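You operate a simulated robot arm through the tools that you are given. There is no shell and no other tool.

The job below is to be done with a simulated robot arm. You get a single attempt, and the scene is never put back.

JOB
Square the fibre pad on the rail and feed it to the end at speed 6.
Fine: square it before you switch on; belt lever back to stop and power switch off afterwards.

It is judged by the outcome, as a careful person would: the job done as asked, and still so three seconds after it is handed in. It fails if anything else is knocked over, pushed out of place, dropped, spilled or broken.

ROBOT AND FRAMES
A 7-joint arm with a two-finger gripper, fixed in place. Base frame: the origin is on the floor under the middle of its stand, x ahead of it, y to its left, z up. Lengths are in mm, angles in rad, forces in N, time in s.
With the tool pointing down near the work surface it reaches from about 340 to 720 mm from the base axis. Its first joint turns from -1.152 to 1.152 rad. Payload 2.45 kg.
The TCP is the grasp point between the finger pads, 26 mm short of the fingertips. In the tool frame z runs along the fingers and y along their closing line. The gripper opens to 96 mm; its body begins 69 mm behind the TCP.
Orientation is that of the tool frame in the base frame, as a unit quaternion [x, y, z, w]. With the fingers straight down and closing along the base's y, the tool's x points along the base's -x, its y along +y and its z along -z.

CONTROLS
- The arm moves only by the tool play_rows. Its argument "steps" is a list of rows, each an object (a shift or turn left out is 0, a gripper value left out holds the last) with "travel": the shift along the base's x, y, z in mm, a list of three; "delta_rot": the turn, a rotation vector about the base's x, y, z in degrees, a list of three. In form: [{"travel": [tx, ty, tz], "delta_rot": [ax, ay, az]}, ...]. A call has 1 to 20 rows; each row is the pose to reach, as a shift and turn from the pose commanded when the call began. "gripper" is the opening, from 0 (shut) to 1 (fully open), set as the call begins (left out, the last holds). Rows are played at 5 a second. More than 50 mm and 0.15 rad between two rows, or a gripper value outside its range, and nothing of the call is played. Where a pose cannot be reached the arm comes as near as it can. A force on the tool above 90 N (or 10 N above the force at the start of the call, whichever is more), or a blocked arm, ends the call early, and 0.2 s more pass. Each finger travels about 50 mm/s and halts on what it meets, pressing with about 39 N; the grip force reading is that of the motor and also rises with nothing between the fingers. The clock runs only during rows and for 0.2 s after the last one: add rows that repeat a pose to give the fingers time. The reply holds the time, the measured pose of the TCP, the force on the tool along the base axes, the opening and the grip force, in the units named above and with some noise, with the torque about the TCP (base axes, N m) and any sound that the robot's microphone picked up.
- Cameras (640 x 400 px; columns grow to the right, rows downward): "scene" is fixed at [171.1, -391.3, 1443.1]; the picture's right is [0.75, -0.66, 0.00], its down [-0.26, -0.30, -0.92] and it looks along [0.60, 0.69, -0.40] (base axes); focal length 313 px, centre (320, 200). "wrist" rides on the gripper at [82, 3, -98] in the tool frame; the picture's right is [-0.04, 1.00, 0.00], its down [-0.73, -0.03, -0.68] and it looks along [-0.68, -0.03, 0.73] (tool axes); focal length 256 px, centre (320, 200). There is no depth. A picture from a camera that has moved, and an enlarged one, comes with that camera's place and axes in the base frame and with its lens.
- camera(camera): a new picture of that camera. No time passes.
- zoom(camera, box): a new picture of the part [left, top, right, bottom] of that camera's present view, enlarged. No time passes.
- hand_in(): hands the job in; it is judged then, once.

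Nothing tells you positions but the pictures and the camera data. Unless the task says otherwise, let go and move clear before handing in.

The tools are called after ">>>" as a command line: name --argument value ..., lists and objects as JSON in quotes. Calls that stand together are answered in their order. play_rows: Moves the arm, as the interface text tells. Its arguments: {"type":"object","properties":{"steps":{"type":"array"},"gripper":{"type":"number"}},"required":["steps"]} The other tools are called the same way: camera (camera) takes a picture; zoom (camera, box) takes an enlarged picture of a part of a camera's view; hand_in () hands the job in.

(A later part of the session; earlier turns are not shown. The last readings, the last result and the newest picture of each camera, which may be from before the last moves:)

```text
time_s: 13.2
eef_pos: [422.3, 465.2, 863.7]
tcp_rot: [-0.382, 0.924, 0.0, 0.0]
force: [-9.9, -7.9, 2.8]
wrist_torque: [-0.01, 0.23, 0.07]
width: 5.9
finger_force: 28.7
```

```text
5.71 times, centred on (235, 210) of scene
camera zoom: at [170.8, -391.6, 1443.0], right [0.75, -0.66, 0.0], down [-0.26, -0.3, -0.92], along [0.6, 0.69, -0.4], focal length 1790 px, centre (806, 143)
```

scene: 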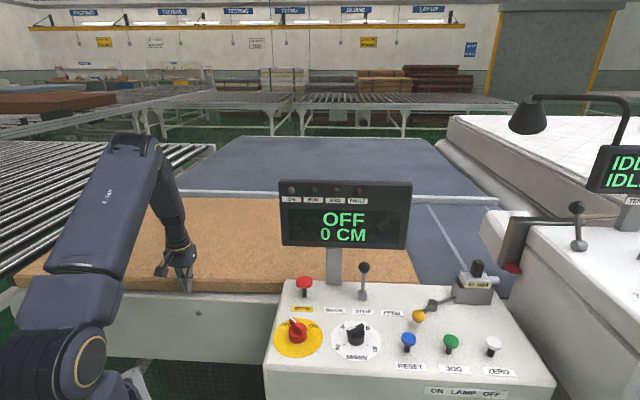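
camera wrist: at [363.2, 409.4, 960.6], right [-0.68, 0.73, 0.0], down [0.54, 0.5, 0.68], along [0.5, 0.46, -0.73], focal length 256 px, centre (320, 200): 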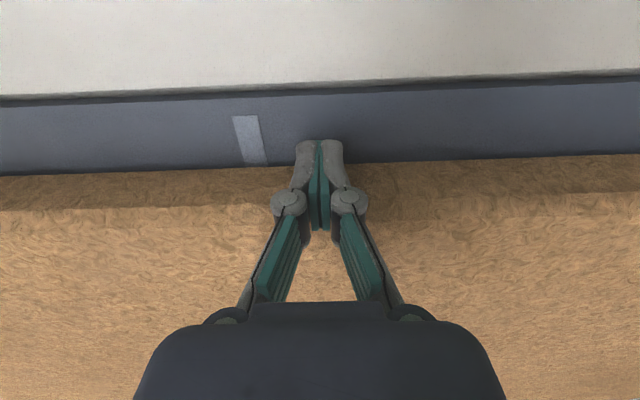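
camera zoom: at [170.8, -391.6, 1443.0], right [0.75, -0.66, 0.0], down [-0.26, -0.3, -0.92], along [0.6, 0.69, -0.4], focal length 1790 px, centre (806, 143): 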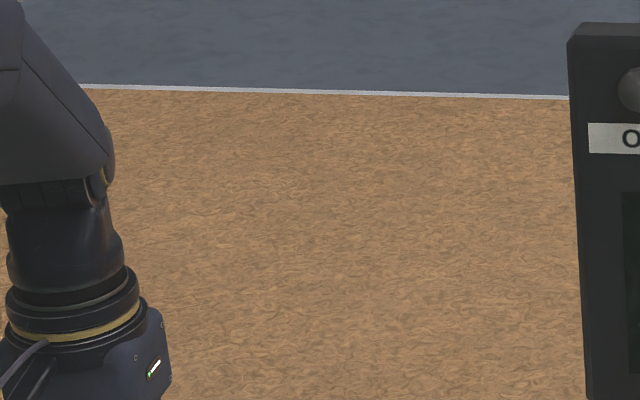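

>>> play_rows --steps '[{"travel": [1.5, 1.5, 0]}, {"travel": [3, 3, 0]}, {"travel": [4.5, 4.5, 0]}, {"travel": [6, 6, 0]}, {"travel": [6, 6, 0]}]'

>>> zoom --camera "wrist" --box '[0, 60, 320, 260]'

>>> zoom --camera "wrist" --box '[320, 60, 640, 260]'

>>> zoom --camera "scene" --box '[180, 175, 290, 245]'

```text
time_s: 14.4
eef_pos: [429.7, 472.0, 863.9]
tcp_rot: [-0.383, 0.924, 0.0, -0.001]
force: [-8.8, -8.4, 3.3]
wrist_torque: [-0.12, 0.03, -0.04]
width: 6.0
finger_force: 28.1
```

```text
2.00 times, centred on (160, 160) of wrist
camera zoom: at [369.2, 415.6, 960.5], right [-0.68, 0.73, 0.0], down [0.54, 0.5, 0.68], along [0.5, 0.46, -0.73], focal length 512 px, centre (640, 280)
```

zoom: 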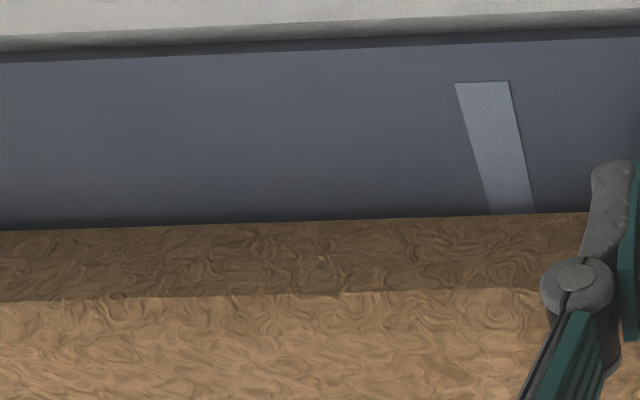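

```text
2.00 times, centred on (480, 160) of wrist
camera zoom: at [369.2, 415.6, 960.5], right [-0.68, 0.73, 0.0], down [0.54, 0.5, 0.68], along [0.5, 0.46, -0.73], focal length 512 px, centre (0, 280)
```

zoom: 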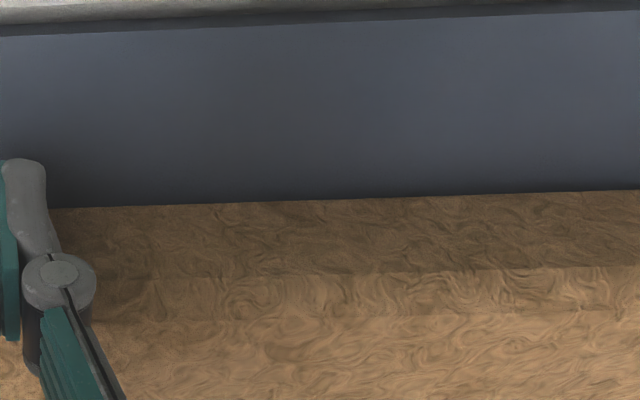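

```text
5.71 times, centred on (235, 210) of scene
camera zoom: at [170.9, -391.5, 1443.0], right [0.75, -0.66, 0.0], down [-0.26, -0.3, -0.92], along [0.6, 0.69, -0.4], focal length 1790 px, centre (806, 143)
```

zoom: 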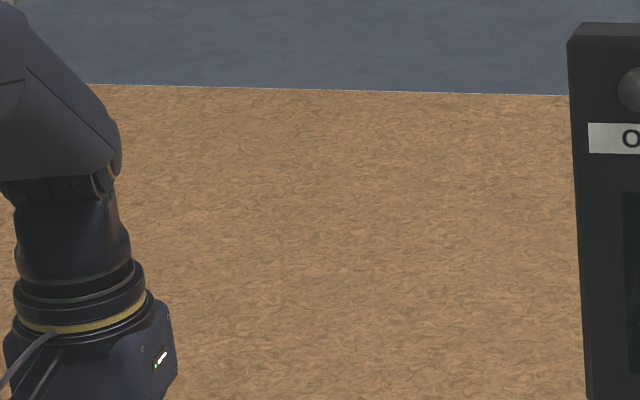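

The edge is now parallel to within about 0.001 and near N≈655, and the rail is almost hidden behind the pad top. I'll back off and rise to see the actual gap along the rail.

>>> play_rows --steps '[{"travel": [-10, -10, 0]}, {"travel": [-20, -20, 10]}, {"travel": [-20, -20, 55]}, {"travel": [-20, -20, 100]}, {"travel": [-20, -20, 145]}, {"travel": [-20, -20, 190]}, {"travel": [-10, -10, 235]}, {"travel": [0, 0, 275]}, {"travel": [0, 0, 315]}, {"travel": [0, 0, 315]}]'

>>> camera --camera "wrist"

>>> zoom --camera "wrist" --box '[60, 220, 260, 320]'

>>> zoom --camera "wrist" --box '[380, 220, 580, 320]'

>>> camera --camera "scene"

```text
time_s: 16.6
eef_pos: [425.7, 466.2, 1175.6]
tcp_rot: [-0.382, 0.924, -0.001, 0.0]
force: [0.1, -0.5, -0.1]
wrist_torque: [0.03, -0.01, -0.01]
width: 0.1
finger_force: 28.3
out of reach, approached as far as the arm can: row 9, 10
```

```text
taken
camera wrist: at [366.7, 409.6, 1273.2], right [-0.68, 0.73, 0.0], down [0.54, 0.5, 0.68], along [0.5, 0.46, -0.74], focal length 256 px, centre (320, 200)
```

wrist: 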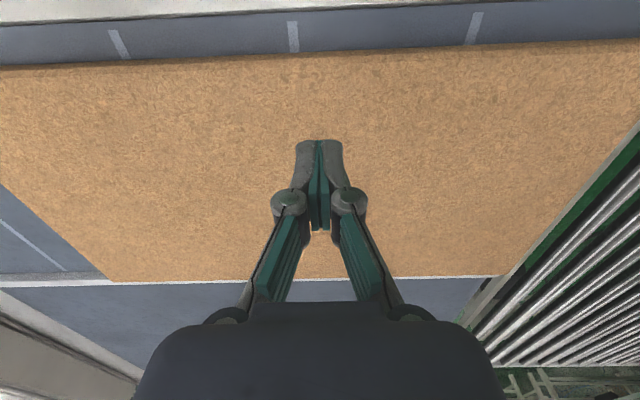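

```text
3.20 times, centred on (160, 270) of wrist
camera zoom: at [366.7, 409.6, 1273.2], right [-0.68, 0.73, 0.0], down [0.54, 0.5, 0.68], along [0.5, 0.46, -0.74], focal length 819 px, centre (832, -24)
```

zoom: 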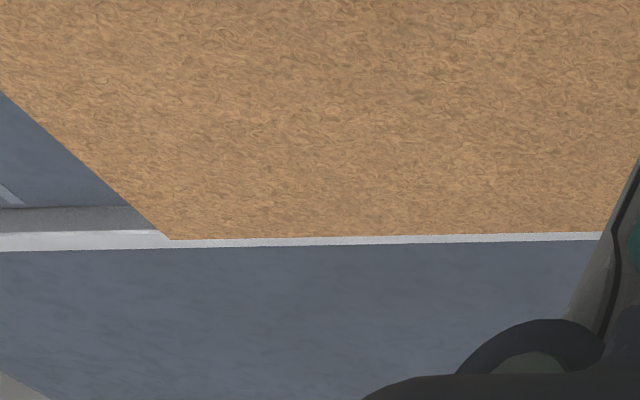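

```text
3.20 times, centred on (480, 270) of wrist
camera zoom: at [366.7, 409.6, 1273.2], right [-0.68, 0.73, 0.0], down [0.54, 0.5, 0.68], along [0.5, 0.46, -0.74], focal length 819 px, centre (-192, -24)
```

zoom: 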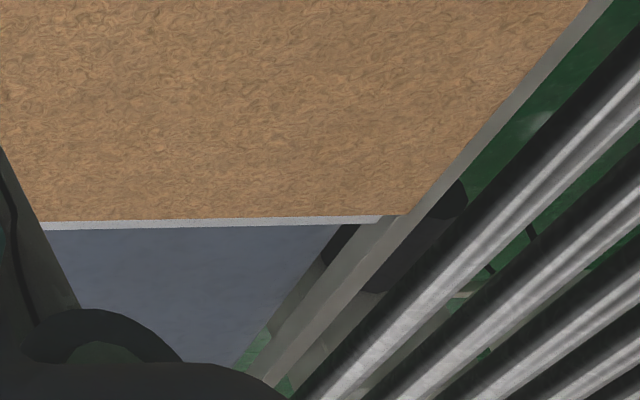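

```text
taken
```

scene: 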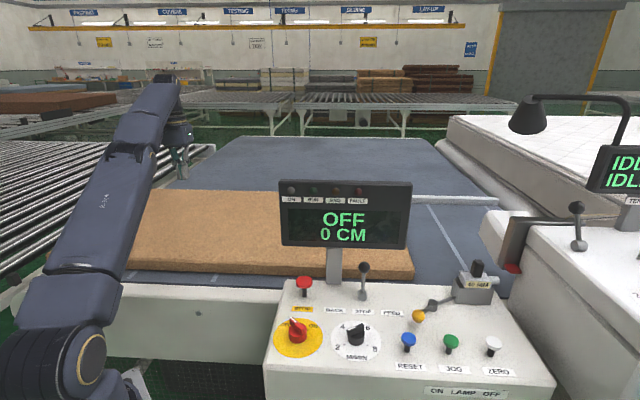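

The pad lies parallel to the rail and within a few mm of it: equal slivers of rail top are visible at both ends. I'll go back down near the pad's middle (U≈+30) and push until the force shows it's seated.

>>> play_rows --steps '[{"travel": [13, -30, -20]}, {"travel": [26, -59, -50]}, {"travel": [26, -59, -95]}, {"travel": [26, -59, -140]}, {"travel": [26, -59, -185]}, {"travel": [26, -59, -230]}, {"travel": [26, -59, -275]}, {"travel": [26, -59, -315]}, {"travel": [26, -59, -315]}]'

>>> camera --camera "wrist"

```text
time_s: 18.6
eef_pos: [452.9, 408.5, 858.6]
tcp_rot: [-0.382, 0.924, 0.001, 0.0]
force: [-0.5, -1.0, 0.1]
wrist_torque: [-0.04, -0.02, 0.0]
width: 0.0
finger_force: 27.9
```

```text
taken
camera wrist: at [393.0, 351.1, 956.7], right [-0.68, 0.73, 0.0], down [0.54, 0.5, 0.68], along [0.5, 0.46, -0.73], focal length 256 px, centre (320, 200)
```

wrist: 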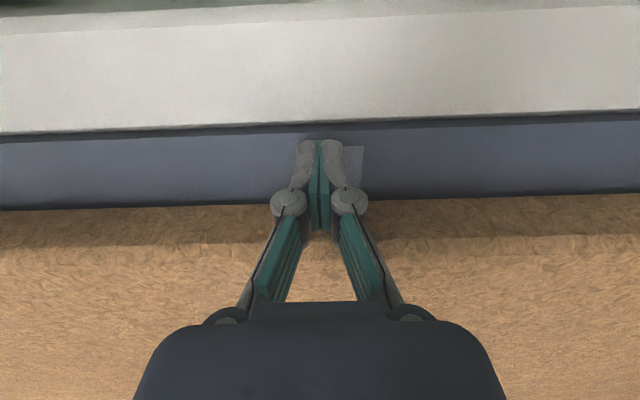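

>>> play_rows --steps '[{"travel": [7, 7, 2]}, {"travel": [14, 14, 2]}, {"travel": [18, 18, 2]}, {"travel": [20, 20, 2]}, {"travel": [22, 22, 2]}, {"travel": [23, 23, 2]}, {"travel": [24, 24, 2]}, {"travel": [24, 24, 2]}]'

>>> zoom --camera "wrist" --box '[0, 60, 320, 260]'

>>> zoom --camera "wrist" --box '[320, 60, 640, 260]'

```text
time_s: 20.4
eef_pos: [475.4, 432.0, 862.0]
tcp_rot: [-0.383, 0.924, -0.001, -0.001]
force: [-8.9, -9.0, 1.7]
wrist_torque: [0.09, 0.05, 0.0]
width: 6.0
finger_force: 28.7
```

```text
2.00 times, centred on (160, 160) of wrist
camera zoom: at [416.8, 374.9, 959.8], right [-0.68, 0.73, 0.0], down [0.54, 0.5, 0.68], along [0.5, 0.46, -0.74], focal length 512 px, centre (640, 280)
```

zoom: 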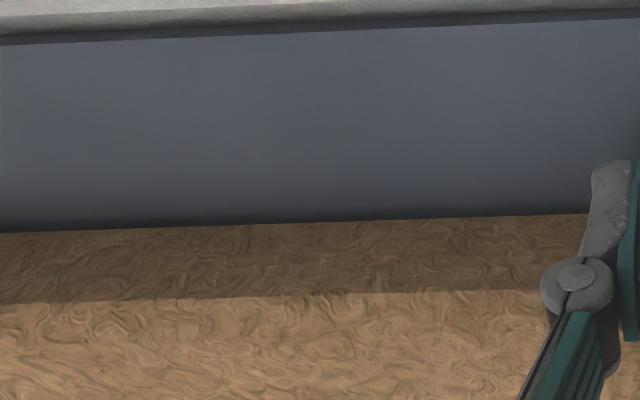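

```text
2.00 times, centred on (480, 160) of wrist
camera zoom: at [416.8, 374.9, 959.8], right [-0.68, 0.73, 0.0], down [0.54, 0.5, 0.68], along [0.5, 0.46, -0.74], focal length 512 px, centre (0, 280)
```

zoom: 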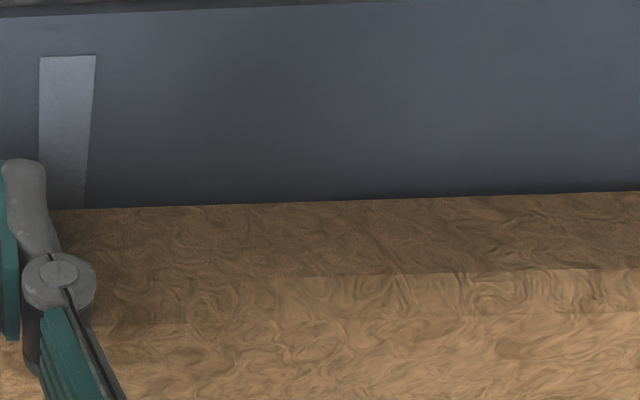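

>>> play_rows --steps '[{"travel": [0.7, 0.7, 0]}, {"travel": [1.4, 1.4, 0]}, {"travel": [2.1, 2.1, 0]}, {"travel": [2.1, 2.1, 0]}]'

>>> zoom --camera "scene" --box '[180, 175, 290, 245]'

```text
time_s: 21.4
eef_pos: [478.9, 433.8, 863.8]
tcp_rot: [-0.383, 0.924, 0.0, 0.0]
force: [-9.3, -10.7, 5.5]
wrist_torque: [0.07, 0.15, 0.0]
width: 6.1
finger_force: 28.2
```

```text
5.71 times, centred on (235, 210) of scene
camera zoom: at [170.8, -391.6, 1443.0], right [0.75, -0.66, 0.0], down [-0.26, -0.3, -0.92], along [0.6, 0.69, -0.4], focal length 1790 px, centre (806, 143)
```

zoom: 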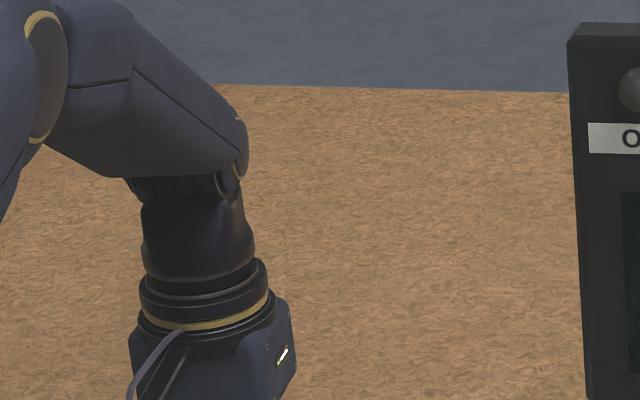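

>>> play_rows --steps '[{"travel": [0.7, 0.7, 0]}, {"travel": [1.4, 1.4, 0]}, {"travel": [2.1, 2.1, 0]}, {"travel": [2.8, 2.8, 0]}, {"travel": [2.8, 2.8, 0]}]'

>>> zoom --camera "wrist" --box '[0, 60, 320, 260]'

>>> zoom --camera "wrist" --box '[320, 60, 640, 260]'

>>> zoom --camera "scene" --box '[390, 180, 520, 290]'

```text
time_s: 22.6
eef_pos: [481.7, 435.8, 863.3]
tcp_rot: [-0.382, 0.924, 0.0, -0.002]
force: [-16.3, -17.7, 9.1]
wrist_torque: [0.34, -0.07, 0.02]
width: 6.2
finger_force: 28.2
```

```text
2.00 times, centred on (160, 160) of wrist
camera zoom: at [421.3, 379.2, 960.3], right [-0.68, 0.73, 0.0], down [0.54, 0.5, 0.68], along [0.5, 0.46, -0.74], focal length 512 px, centre (640, 280)
```

zoom: 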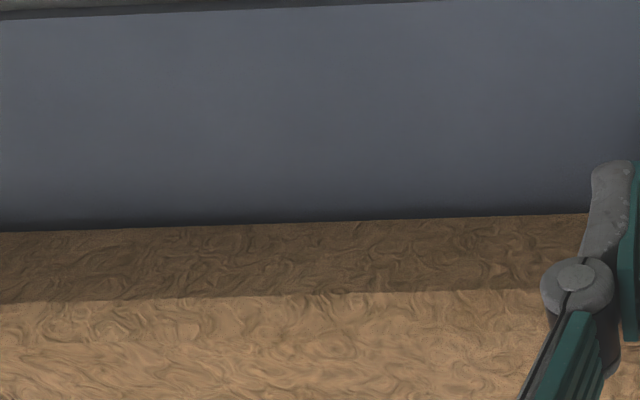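

```text
2.00 times, centred on (480, 160) of wrist
camera zoom: at [421.3, 379.2, 960.3], right [-0.68, 0.73, 0.0], down [0.54, 0.5, 0.68], along [0.5, 0.46, -0.74], focal length 512 px, centre (0, 280)
```

zoom: 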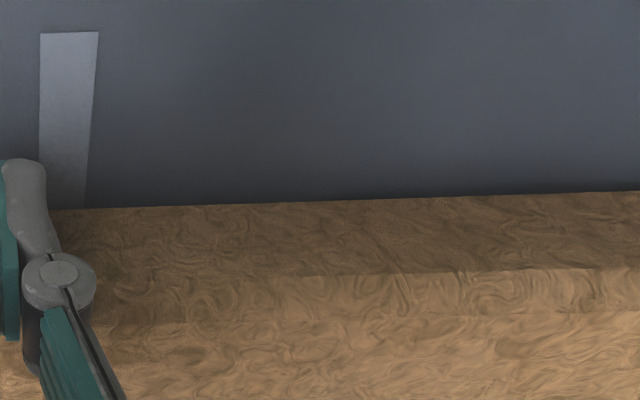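

```text
3.64 times, centred on (455, 235) of scene
camera zoom: at [170.6, -391.9, 1443.0], right [0.75, -0.66, 0.0], down [-0.26, -0.3, -0.92], along [0.61, 0.69, -0.4], focal length 1139 px, centre (-171, 73)
```

zoom: 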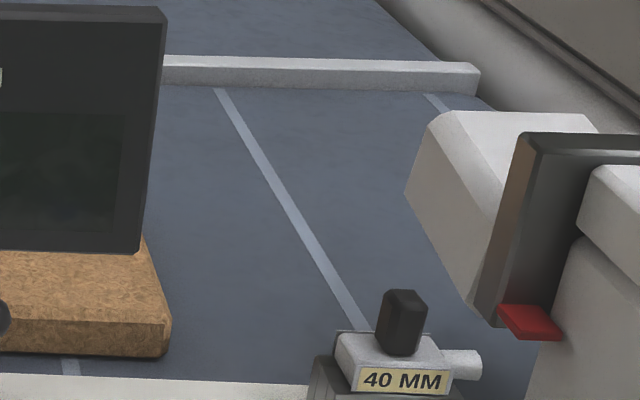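

The force rose from about 13 N to 24 N, so the pad is starting to bear on the rail. One more small increment will confirm it.

>>> play_rows --steps '[{"travel": [0.7, 0.7, 0]}, {"travel": [1.4, 1.4, 0]}, {"travel": [1.4, 1.4, 0]}]'

```text
time_s: 23.4
eef_pos: [481.3, 435.0, 863.1]
tcp_rot: [-0.383, 0.924, -0.003, -0.004]
force: [-27.0, -28.0, 15.9]
wrist_torque: [0.55, -0.11, 0.04]
width: 5.9
finger_force: 28.6
```

Now 39 N with no further motion, so the pad is seated against the rail at this point (TCP N≈648). I'll test toward the back end (U≈−160): contact should come at the same N if the pad is square.

>>> play_rows --steps '[{"travel": [-10, -10, 0]}, {"travel": [-20, -20, 0]}, {"travel": [-52, 12, 0]}, {"travel": [-84, 44, 0]}, {"travel": [-116, 76, 0]}, {"travel": [-148, 108, 0]}, {"travel": [-155.8, 115.8, 0]}, {"travel": [-148.8, 122.8, 0]}, {"travel": [-143.8, 127.8, 0]}, {"travel": [-141.8, 129.8, 0]}, {"travel": [-140.8, 130.8, 0]}, {"travel": [-140.8, 130.8, 0]}]'

>>> zoom --camera "wrist" --box '[220, 110, 420, 235]'

```text
time_s: 26.0
eef_pos: [342.3, 568.5, 862.4]
tcp_rot: [-0.383, 0.924, 0.0, 0.0]
force: [0.9, -0.5, 0.6]
wrist_torque: [-0.01, 0.0, -0.01]
width: 0.0
finger_force: 29.0
```

```text
3.20 times, centred on (320, 172) of wrist
camera zoom: at [282.6, 512.1, 959.8], right [-0.68, 0.73, 0.0], down [0.54, 0.5, 0.68], along [0.5, 0.46, -0.73], focal length 819 px, centre (320, 288)
```

zoom: 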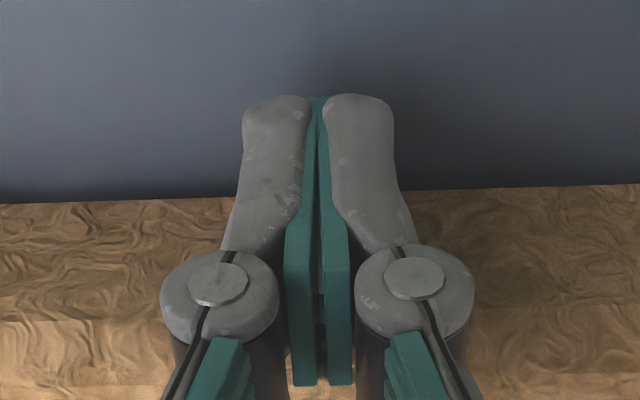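

>>> play_rows --steps '[{"travel": [0.7, 0.7, 0]}, {"travel": [1.4, 1.4, 0]}, {"travel": [2.1, 2.1, 0]}, {"travel": [2.8, 2.8, 0]}, {"travel": [2.8, 2.8, 0]}]'

```text
time_s: 27.2
eef_pos: [345.4, 570.7, 862.2]
tcp_rot: [-0.383, 0.924, 0.0, -0.001]
force: [-4.3, -2.5, 2.4]
wrist_torque: [0.01, -0.05, 0.04]
width: 5.9
finger_force: 28.7
```

>>> play_rows --steps '[{"travel": [0.7, 0.7, 0]}, {"travel": [1.4, 1.4, 0]}, {"travel": [1.4, 1.4, 0]}]'

```text
time_s: 28.0
eef_pos: [344.3, 571.4, 863.1]
tcp_rot: [-0.382, 0.924, -0.002, -0.003]
force: [-14.3, -21.5, 9.8]
wrist_torque: [0.22, -0.18, -0.05]
width: 6.0
finger_force: 28.7
```

Seated at the back as well: 25 N at N≈647.6. Now I'll check the front side at U≈+150.

>>> play_rows --steps '[{"travel": [-10, -10, 0]}, {"travel": [-20, -20, 0]}, {"travel": [12, -52, 0]}, {"travel": [44, -84, 0]}, {"travel": [76, -116, 0]}, {"travel": [108, -148, 0]}, {"travel": [140, -180, 0]}, {"travel": [172, -212, 0]}, {"travel": [199, -239, 0]}, {"travel": [206, -232, 0]}, {"travel": [212, -226, 0]}, {"travel": [215, -223, 0]}, {"travel": [217, -221, 0]}, {"travel": [218, -220, 0]}, {"travel": [218, -220, 0]}]'

>>> camera --camera "scene"

```text
time_s: 31.2
eef_pos: [564.8, 351.5, 862.5]
tcp_rot: [-0.382, 0.924, 0.0, 0.0]
force: [-6.2, -7.9, 4.3]
wrist_torque: [0.12, -0.07, -0.01]
width: 5.9
finger_force: 28.5
```

```text
taken
```

scene: 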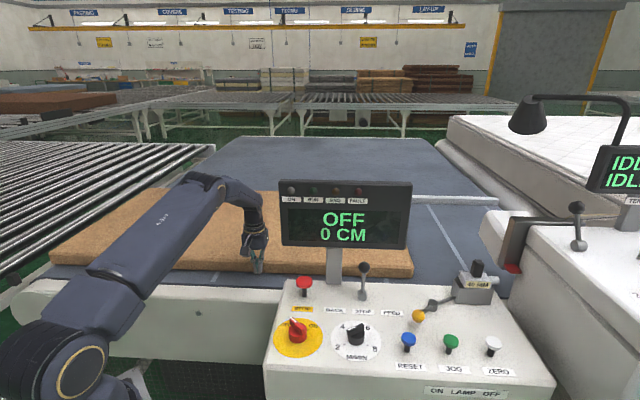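

>>> play_rows --steps '[{"travel": [0.7, 0.7, 0]}, {"travel": [1.4, 1.4, 0]}, {"travel": [1.4, 1.4, 0]}]'

```text
time_s: 32.0
eef_pos: [564.9, 352.6, 864.0]
tcp_rot: [-0.383, 0.924, -0.001, -0.004]
force: [-21.3, -22.6, 13.0]
wrist_torque: [0.34, -0.16, 0.02]
width: 6.0
finger_force: 28.5
```

Seated at the front too: 31 N at N≈648.8. All three contact points agree within about 1 mm over 310 mm, so the pad is square on the rail. I'll retreat, rise, and move toward the panel.

>>> play_rows --steps '[{"travel": [-12, -12, 0]}, {"travel": [-35, -35, 10]}, {"travel": [-40, -40, 50]}, {"travel": [-40, -40, 95]}, {"travel": [-40, -40, 140]}, {"travel": [-40, -40, 185]}, {"travel": [-40, -40, 225]}, {"travel": [-70, -70, 225]}, {"travel": [-100, -100, 225]}, {"travel": [-130, -130, 225]}, {"travel": [-160, -160, 225]}, {"travel": [-190, -190, 225]}, {"travel": [-215, -215, 225]}, {"travel": [-215, -215, 225]}]'

>>> camera --camera "wrist"

>>> camera --camera "scene"

```text
time_s: 35.0
eef_pos: [351.7, 139.6, 1088.6]
tcp_rot: [-0.382, 0.924, 0.0, -0.001]
force: [-0.3, 1.0, -0.5]
wrist_torque: [0.03, -0.02, 0.03]
width: 0.0
finger_force: 28.2
```

```text
taken
camera wrist: at [291.2, 82.4, 1185.2], right [-0.68, 0.73, 0.0], down [0.54, 0.5, 0.68], along [0.5, 0.46, -0.73], focal length 256 px, centre (320, 200)
```

wrist: 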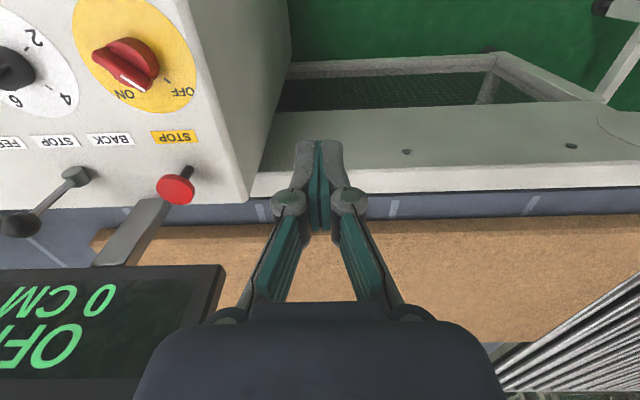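

```text
taken
```

scene: 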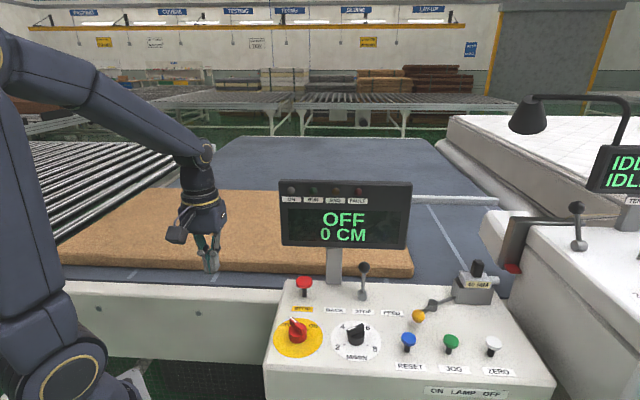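

>>> play_rows --steps '[{"travel": [23, -28, 0], "delta_rot": [0, 0, -8]}, {"travel": [46, -56, 0], "delta_rot": [0, 0, -16]}, {"travel": [70, -85, 0], "delta_rot": [0, 0, -24]}, {"travel": [93, -113, -4], "delta_rot": [0, 0, -32]}, {"travel": [116, -141, -8], "delta_rot": [0, 0, -40]}, {"travel": [139, -169, -14], "delta_rot": [0, 0, -48]}, {"travel": [162, -197, -20], "delta_rot": [0, 0, -56]}, {"travel": [186, -226, -28], "delta_rot": [0, 0, -65]}, {"travel": [186, -226, -28], "delta_rot": [0, 0, -65]}]' --gripper 0.6

>>> camera --camera "wrist"

>>> camera --camera "scene"

```text
refused: row 8 steps farther than a row can; nothing moved
```

```text
taken
camera wrist: at [291.2, 82.4, 1185.2], right [-0.68, 0.73, 0.0], down [0.54, 0.5, 0.68], along [0.5, 0.46, -0.73], focal length 256 px, centre (320, 200)
```

wrist: 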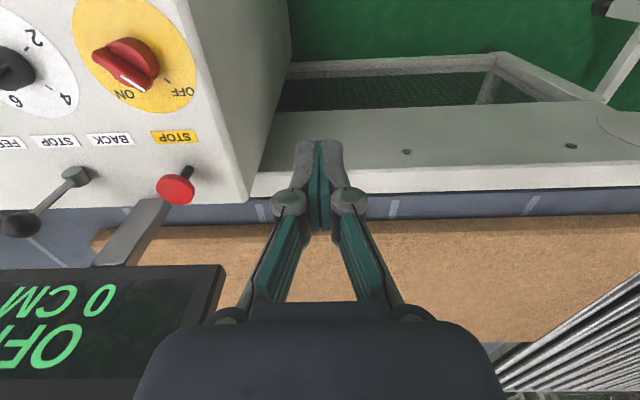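

```text
taken
```

scene: 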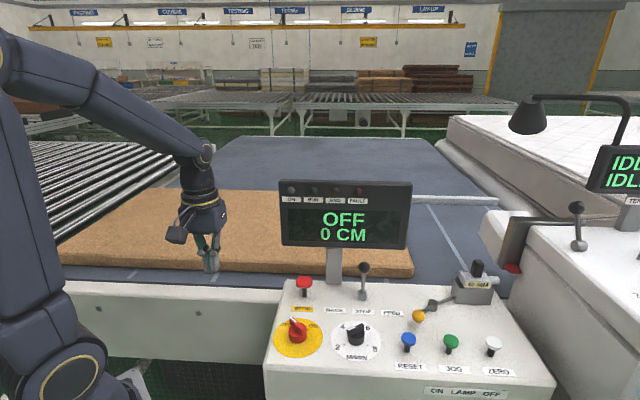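

Nothing moved because the last row turned too far in one step. I'll resend the same move to the dial with smaller turns.

>>> play_rows --steps '[{"travel": [20, -25, 0], "delta_rot": [0, 0, -7]}, {"travel": [40, -50, 0], "delta_rot": [0, 0, -14]}, {"travel": [62, -75, 0], "delta_rot": [0, 0, -21]}, {"travel": [83, -100, -4], "delta_rot": [0, 0, -28]}, {"travel": [104, -126, -8], "delta_rot": [0, 0, -35]}, {"travel": [125, -151, -14], "delta_rot": [0, 0, -42]}, {"travel": [146, -177, -20], "delta_rot": [0, 0, -49]}, {"travel": [166, -202, -25], "delta_rot": [0, 0, -56]}, {"travel": [186, -226, -28], "delta_rot": [0, 0, -63]}, {"travel": [186, -226, -28], "delta_rot": [0, 0, -65]}, {"travel": [186, -226, -28], "delta_rot": [0, 0, -65]}]' --gripper 0.6

>>> camera --camera "wrist"

>>> camera --camera "scene"

```text
time_s: 37.4
eef_pos: [536.7, -86.5, 1060.6]
tcp_rot: [0.174, 0.985, 0.0, -0.001]
force: [0.2, 0.0, -0.6]
wrist_torque: [-0.01, 0.01, 0.0]
width: 57.7
finger_force: 0.0
```

```text
taken
camera wrist: at [461.3, -57.0, 1156.8], right [0.38, 0.92, 0.0], down [0.68, -0.28, 0.68], along [0.63, -0.26, -0.73], focal length 256 px, centre (320, 200)
```

wrist: 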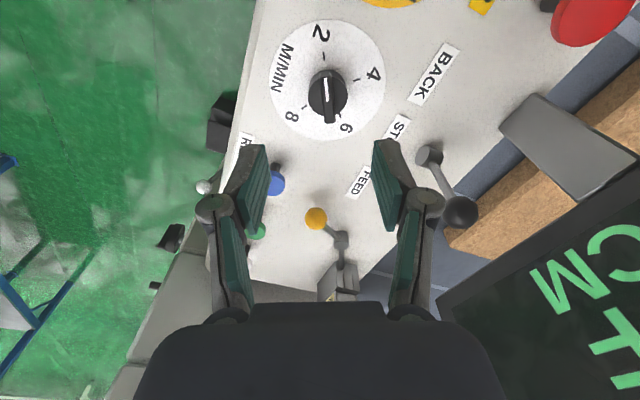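

```text
taken
```

scene: 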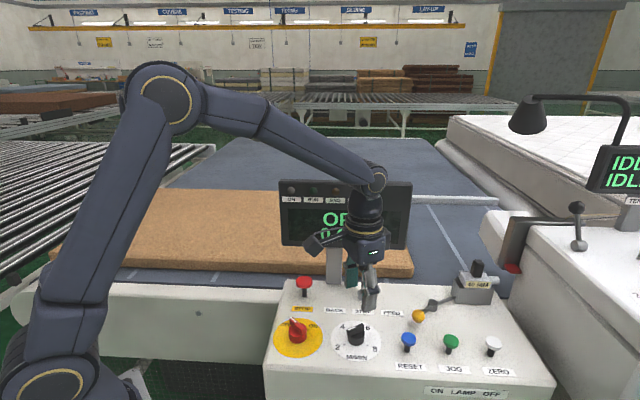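

>>> zoom --camera "wrist" --box '[260, 10, 400, 145]'

>>> zoom --camera "wrist" --box '[380, 100, 520, 260]'

```text
2.96 times, centred on (330, 78) of wrist
camera zoom: at [461.3, -57.0, 1156.8], right [0.38, 0.92, 0.0], down [0.68, -0.28, 0.68], along [0.63, -0.26, -0.73], focal length 758 px, centre (290, 563)
```

zoom: 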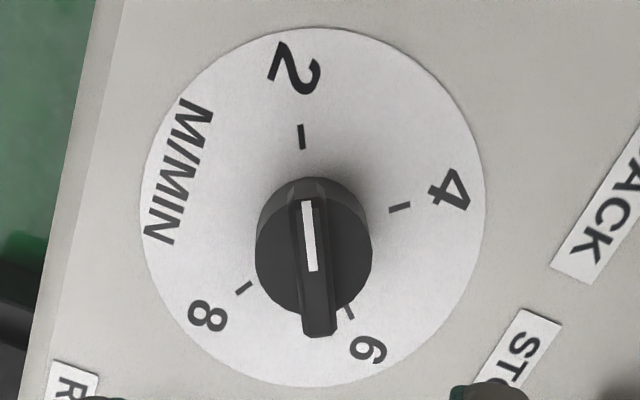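

```text
2.50 times, centred on (450, 180) of wrist
camera zoom: at [461.3, -57.0, 1156.8], right [0.38, 0.92, 0.0], down [0.68, -0.28, 0.68], along [0.63, -0.26, -0.73], focal length 640 px, centre (-5, 250)
```

zoom: 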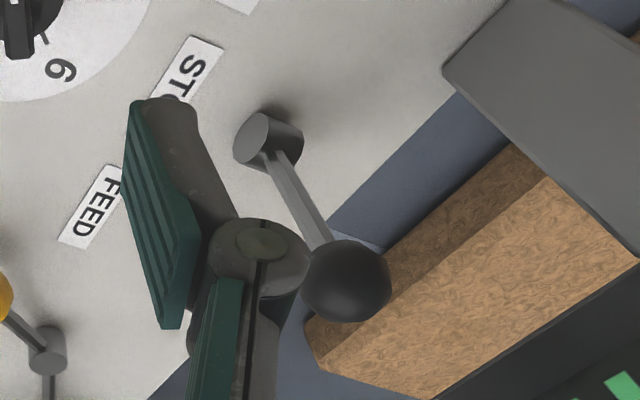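

The dial clearly points at 2, with 4, 6 and 8 following clockwise, so I need about 150° clockwise, done as two grips. I'll drop lower over the knob to refine its centre and the bar direction.

>>> play_rows --steps '[{"travel": [0.5, 2.5, -20], "delta_rot": [0, 0, 2]}, {"travel": [0.5, 2.5, -45], "delta_rot": [0, 0, 2]}, {"travel": [0.5, 2.5, -60], "delta_rot": [0, 0, 2]}, {"travel": [0.5, 2.5, -60], "delta_rot": [0, 0, 2]}]'

>>> camera --camera "wrist"

>>> zoom --camera "wrist" --box '[220, 60, 420, 200]'

>>> zoom --camera "scene" --box '[300, 230, 420, 370]'

```text
time_s: 38.4
eef_pos: [537.9, -84.8, 1000.3]
tcp_rot: [0.157, 0.988, 0.0, 0.0]
force: [-0.2, 0.3, 0.2]
wrist_torque: [-0.03, -0.02, -0.02]
width: 57.5
finger_force: 0.0
```

```text
taken
camera wrist: at [461.2, -57.4, 1097.0], right [0.35, 0.94, 0.0], down [0.69, -0.25, 0.68], along [0.64, -0.24, -0.73], focal length 256 px, centre (320, 200)
```

wrist: 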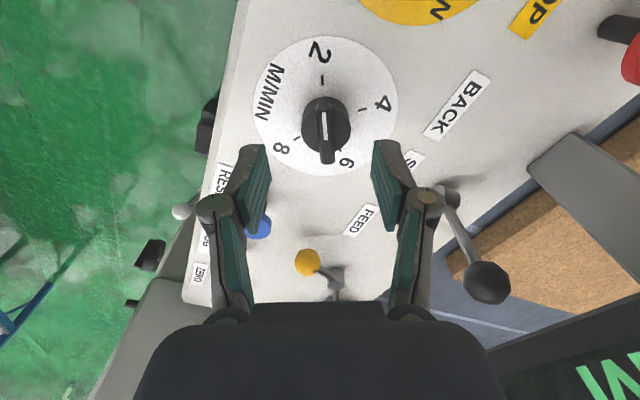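

```text
2.86 times, centred on (320, 130) of wrist
camera zoom: at [461.2, -57.4, 1097.0], right [0.35, 0.94, 0.0], down [0.69, -0.25, 0.68], along [0.64, -0.24, -0.73], focal length 731 px, centre (320, 400)
```

zoom: 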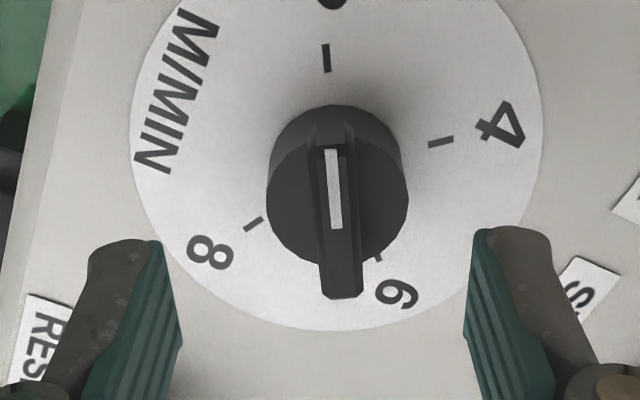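

```text
2.86 times, centred on (360, 300) of scene
camera zoom: at [171.1, -391.3, 1443.1], right [0.75, -0.66, 0.0], down [-0.26, -0.3, -0.92], along [0.6, 0.69, -0.4], focal length 895 px, centre (206, -86)
```

zoom: 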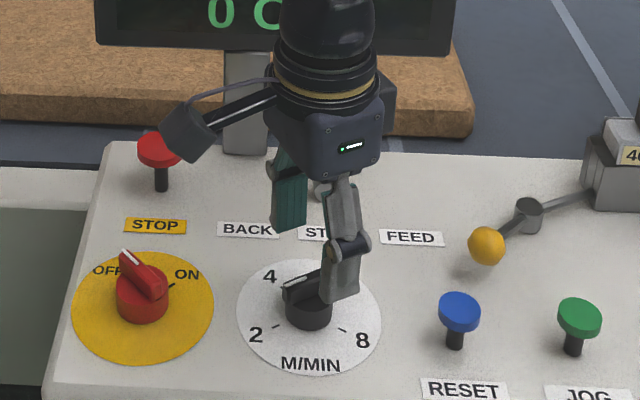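

The knob centre is about 3.5 mm to the tool's left, and the bar wants about 2° more turn. I'll correct that and lower the open fingers astride the bar, staying above the knob base.

>>> play_rows --steps '[{"travel": [1, 3.3, 0], "delta_rot": [0, 0, 2]}, {"travel": [1, 3.3, -10], "delta_rot": [0, 0, 2]}, {"travel": [1, 3.3, -20], "delta_rot": [0, 0, 2]}, {"travel": [1, 3.3, -28], "delta_rot": [0, 0, 2]}, {"travel": [1, 3.3, -28], "delta_rot": [0, 0, 2]}]'

>>> camera --camera "wrist"

>>> zoom --camera "wrist" --box '[220, 100, 420, 240]'

>>> zoom --camera "scene" --box '[310, 280, 410, 370]'

```text
time_s: 39.6
eef_pos: [538.8, -80.7, 972.6]
tcp_rot: [0.139, 0.99, 0.0, 0.001]
force: [0.0, -0.4, 0.6]
wrist_torque: [0.03, -0.02, 0.02]
width: 57.6
finger_force: 0.1
```

```text
taken
camera wrist: at [461.3, -56.6, 1068.9], right [0.31, 0.95, 0.0], down [0.7, -0.23, 0.68], along [0.64, -0.21, -0.73], focal length 256 px, centre (320, 200)
```

wrist: 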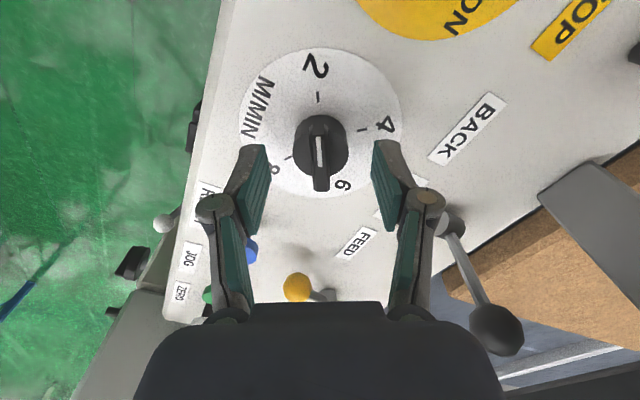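

```text
2.86 times, centred on (320, 170) of wrist
camera zoom: at [461.3, -56.6, 1068.9], right [0.31, 0.95, 0.0], down [0.7, -0.23, 0.68], along [0.64, -0.21, -0.73], focal length 731 px, centre (320, 286)
```

zoom: 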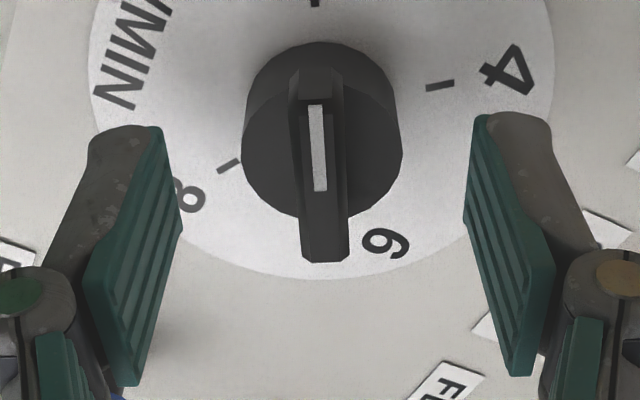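

```text
4.44 times, centred on (360, 325) of scene
camera zoom: at [171.1, -391.3, 1443.1], right [0.75, -0.66, 0.0], down [-0.26, -0.3, -0.92], along [0.6, 0.69, -0.4], focal length 1392 px, centre (142, -356)
```

zoom: 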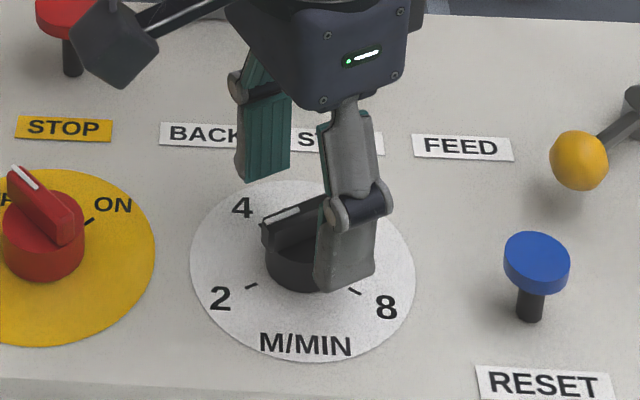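

>>> play_rows --steps '[{"travel": [0, 0, 0]}, {"travel": [0, 0, 0]}, {"travel": [0, 0, 0]}, {"travel": [0, 0, 0]}, {"travel": [0, 0, 0]}]' --gripper 0

>>> zoom --camera "wrist" --box '[220, 100, 420, 240]'

>>> zoom --camera "scene" --box '[310, 280, 410, 370]'

```text
time_s: 40.8
eef_pos: [538.9, -79.8, 971.4]
tcp_rot: [0.139, 0.99, -0.001, 0.0]
force: [0.8, 1.4, -2.2]
wrist_torque: [0.03, -0.05, 0.02]
width: 9.9
finger_force: 37.7
```

```text
2.86 times, centred on (320, 170) of wrist
camera zoom: at [461.4, -56.4, 1069.0], right [0.31, 0.95, 0.0], down [0.7, -0.23, 0.68], along [0.64, -0.21, -0.73], focal length 731 px, centre (320, 286)
```

zoom: 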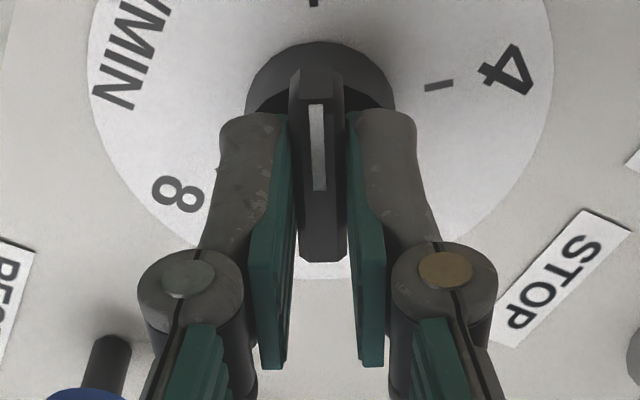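

```text
4.44 times, centred on (360, 325) of scene
camera zoom: at [171.2, -391.3, 1443.1], right [0.75, -0.66, 0.0], down [-0.26, -0.3, -0.92], along [0.6, 0.69, -0.4], focal length 1392 px, centre (142, -356)
```

zoom: 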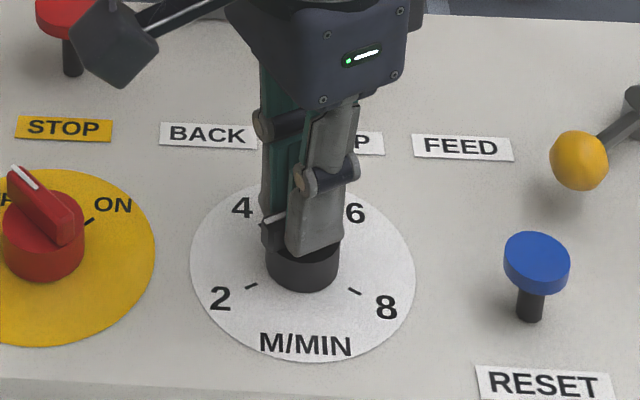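

The bar is gripped (9.9 mm). I'll turn clockwise 75° first, watching force and torque.

>>> play_rows --steps '[{"delta_rot": [0, 0, -7.5]}, {"delta_rot": [0, 0, -15]}, {"delta_rot": [0, 0, -22.5]}, {"delta_rot": [0, 0, -30]}, {"delta_rot": [0, 0, -37.5]}, {"delta_rot": [0, 0, -45]}, {"delta_rot": [0, 0, -52.5]}, {"delta_rot": [0, 0, -60]}, {"delta_rot": [0, 0, -67.5]}, {"delta_rot": [0, 0, -75]}, {"delta_rot": [0, 0, -75]}]'

>>> camera --camera "wrist"

>>> camera --camera "scene"

>>> zoom --camera "scene" --box '[310, 280, 410, 370]'

```text
time_s: 43.2
eef_pos: [541.1, -79.2, 973.1]
tcp_rot: [0.713, 0.701, 0.004, 0.001]
force: [26.9, 18.4, -8.6]
wrist_torque: [-0.49, -0.58, 0.06]
width: 10.1
finger_force: 37.2
```

```text
taken
camera wrist: at [545.1, 1.0, 1069.1], right [1.0, -0.06, 0.0], down [-0.05, -0.73, 0.68], along [-0.04, -0.68, -0.73], focal length 256 px, centre (320, 200)
```

wrist: 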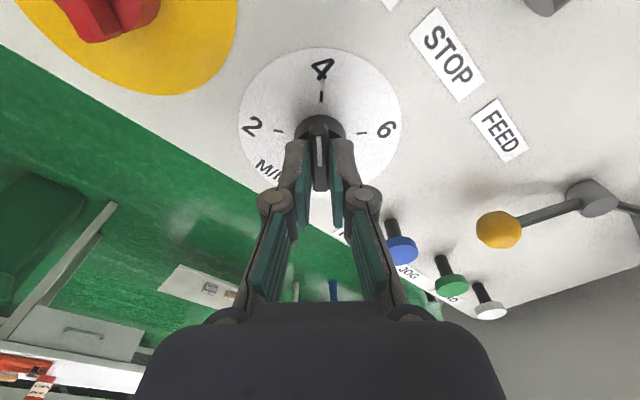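

```text
taken
```

scene: 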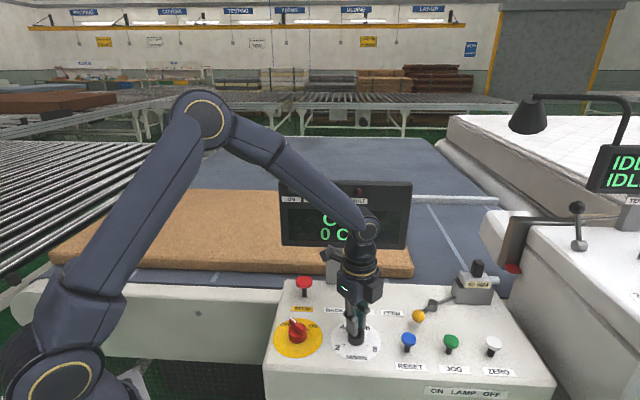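

```text
4.44 times, centred on (360, 325) of scene
camera zoom: at [172.0, -390.8, 1443.1], right [0.75, -0.66, 0.0], down [-0.26, -0.3, -0.92], along [0.6, 0.69, -0.4], focal length 1392 px, centre (142, -356)
```

zoom: 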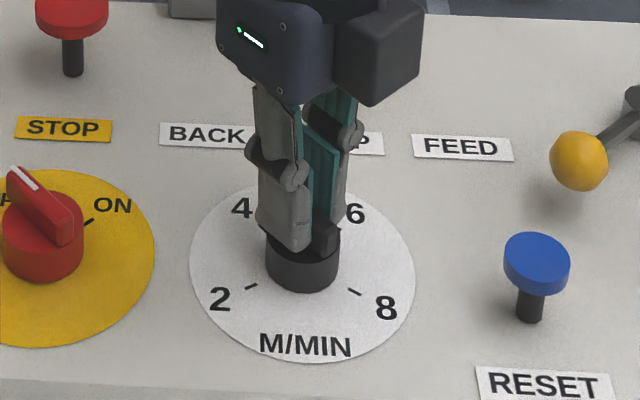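

The pointer is now at 4. The side force shows the true centre is about 2 mm farther out. I'll release, rise, turn the hand back half a turn, and regrip for the second 75°.

>>> play_rows --steps '[{"travel": [0, 0, 0]}, {"travel": [0, 0, 0]}, {"travel": [0, 0, 0]}, {"travel": [2, 1.5, 20]}, {"travel": [2, 1.5, 45]}, {"travel": [2, 1.5, 45], "delta_rot": [0, 0, 7.5]}, {"travel": [2, 1.5, 45], "delta_rot": [0, 0, 15]}, {"travel": [2, 1.5, 45], "delta_rot": [0, 0, 22.5]}, {"travel": [2, 1.5, 45], "delta_rot": [0, 0, 30]}, {"travel": [2, 1.5, 45], "delta_rot": [0, 0, 37.5]}, {"travel": [2, 1.5, 45], "delta_rot": [0, 0, 45]}, {"travel": [2, 1.5, 45], "delta_rot": [0, 0, 52.5]}, {"travel": [2, 1.5, 45], "delta_rot": [0, 0, 60]}, {"travel": [2, 1.5, 45], "delta_rot": [0, 0, 67.5]}, {"travel": [2, 1.5, 45], "delta_rot": [0, 0, 75]}, {"travel": [2, 1.5, 45], "delta_rot": [0, 0, 82.5]}, {"travel": [2, 1.5, 45], "delta_rot": [0, 0, 90]}]' --gripper 0.6

>>> camera --camera "wrist"

>>> zoom --camera "scene" --box '[270, 230, 430, 380]'

```text
time_s: 46.8
eef_pos: [539.9, -79.1, 1017.0]
tcp_rot: [0.007, 1.0, 0.0, -0.001]
force: [0.0, -0.7, -0.5]
wrist_torque: [0.04, -0.01, -0.01]
width: 57.5
finger_force: 0.0
```

```text
taken
camera wrist: at [459.1, -76.4, 1113.8], right [0.06, 1.0, 0.0], down [0.73, -0.04, 0.68], along [0.68, -0.04, -0.73], focal length 256 px, centre (320, 200)
```

wrist: 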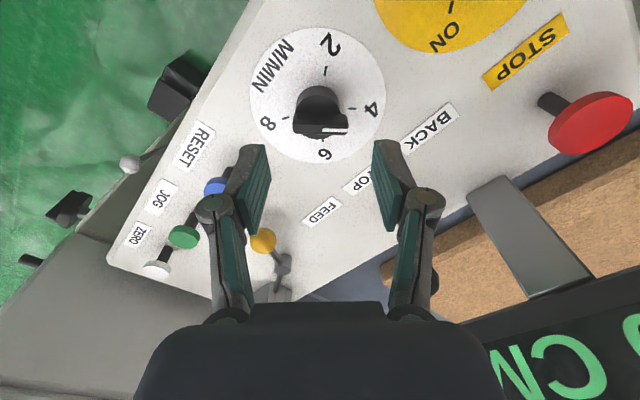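

```text
2.67 times, centred on (350, 305) of scene
camera zoom: at [171.1, -391.3, 1443.1], right [0.75, -0.66, 0.0], down [-0.26, -0.3, -0.92], along [0.6, 0.69, -0.4], focal length 835 px, centre (240, -80)
```

zoom: 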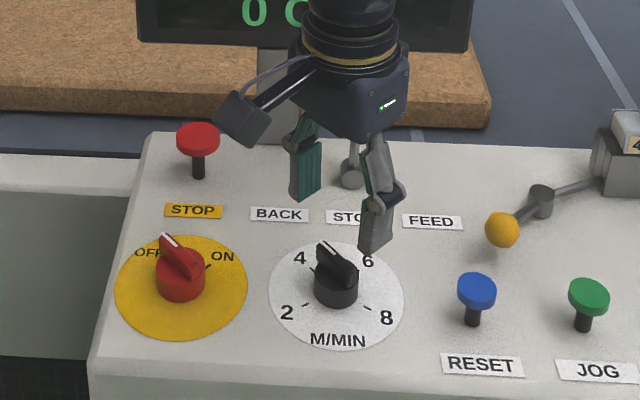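

>>> zoom --camera "wrist" --box '[230, 20, 410, 170]'

>>> zoom --camera "scene" --box '[325, 305, 390, 365]'

```text
2.67 times, centred on (320, 95) of wrist
camera zoom: at [459.1, -76.4, 1113.8], right [0.06, 1.0, 0.0], down [0.73, -0.04, 0.68], along [0.68, -0.04, -0.73], focal length 683 px, centre (320, 480)
```

zoom: 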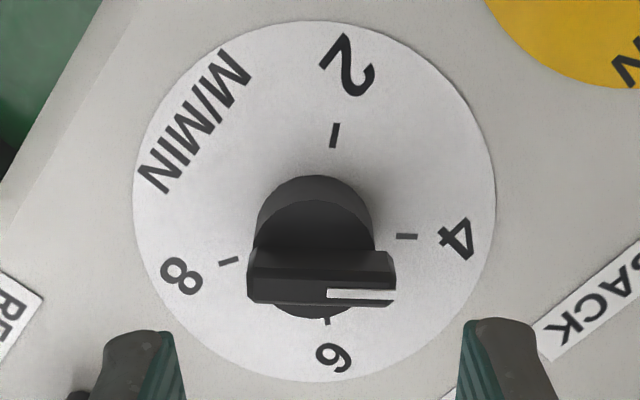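

```text
6.67 times, centred on (358, 335) of scene
camera zoom: at [171.1, -391.3, 1443.1], right [0.75, -0.66, 0.0], down [-0.26, -0.3, -0.92], along [0.6, 0.69, -0.4], focal length 2088 px, centre (70, -700)
```

zoom: 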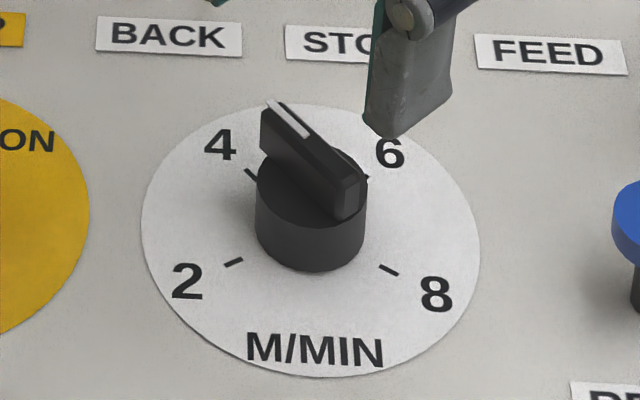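

The ticks look about 80° apart, and the pointer is about 3° short of 4, so the second turn should be about 83°. I'll continue the hand to the regrip angle and go down.

>>> play_rows --steps '[{"travel": [1.5, -0.8, 0], "delta_rot": [0, 0, 7.5]}, {"travel": [1.5, -0.8, 0], "delta_rot": [0, 0, 15]}, {"travel": [1.5, -0.8, 0], "delta_rot": [0, 0, 22.5]}, {"travel": [1.5, -0.8, 0], "delta_rot": [0, 0, 30]}, {"travel": [1.5, -0.8, 0], "delta_rot": [0, 0, 37.5]}, {"travel": [1.5, -0.8, 0], "delta_rot": [0, 0, 45]}, {"travel": [1.5, -0.8, 0], "delta_rot": [0, 0, 52.5]}, {"travel": [1.5, -0.8, 0], "delta_rot": [0, 0, 60]}, {"travel": [1.5, -0.8, 0], "delta_rot": [0, 0, 67.5]}, {"travel": [1.5, -0.8, 0], "delta_rot": [0, 0, 75]}, {"travel": [1.5, -0.8, 0], "delta_rot": [0, 0, 82.5]}, {"travel": [1.5, -0.8, 0], "delta_rot": [0, 0, 89]}, {"travel": [1.5, -0.8, 0], "delta_rot": [0, 0, 89]}]'

>>> camera --camera "wrist"

>>> zoom --camera "wrist" --box '[220, 40, 420, 200]'

>>> camera --camera "scene"

```text
time_s: 49.6
eef_pos: [542.9, -80.9, 1017.7]
tcp_rot: [-0.696, 0.718, 0.0, 0.0]
force: [0.5, -0.5, 0.4]
wrist_torque: [0.01, 0.02, -0.01]
width: 57.7
finger_force: 0.0
```

```text
taken
camera wrist: at [536.3, -163.1, 1114.0], right [-1.0, 0.07, 0.0], down [0.05, 0.73, 0.68], along [0.05, 0.68, -0.73], focal length 256 px, centre (320, 200)
```

wrist: 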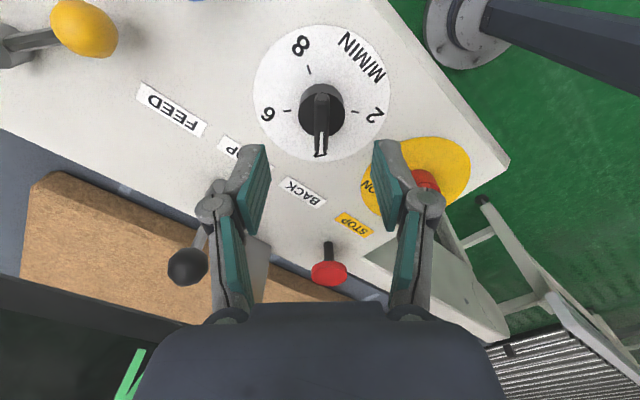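

```text
2.50 times, centred on (320, 120) of wrist
camera zoom: at [536.3, -163.1, 1114.0], right [-1.0, 0.07, 0.0], down [0.05, 0.73, 0.68], along [0.05, 0.68, -0.73], focal length 640 px, centre (320, 400)
```

zoom: 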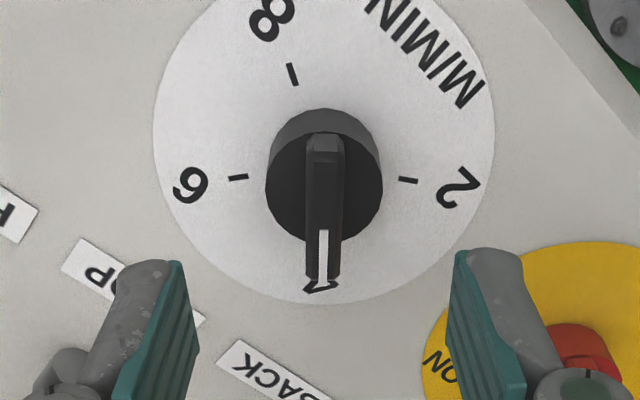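

```text
taken
```

scene: 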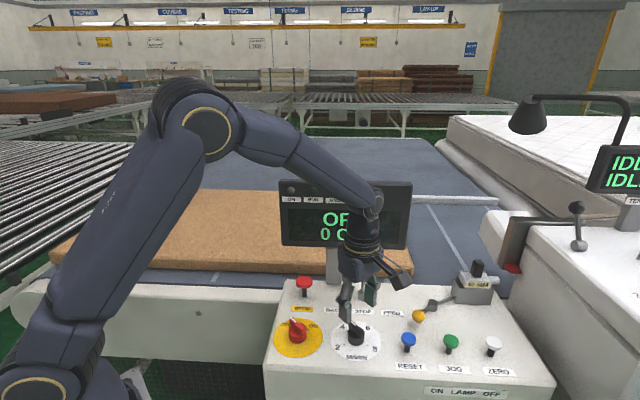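

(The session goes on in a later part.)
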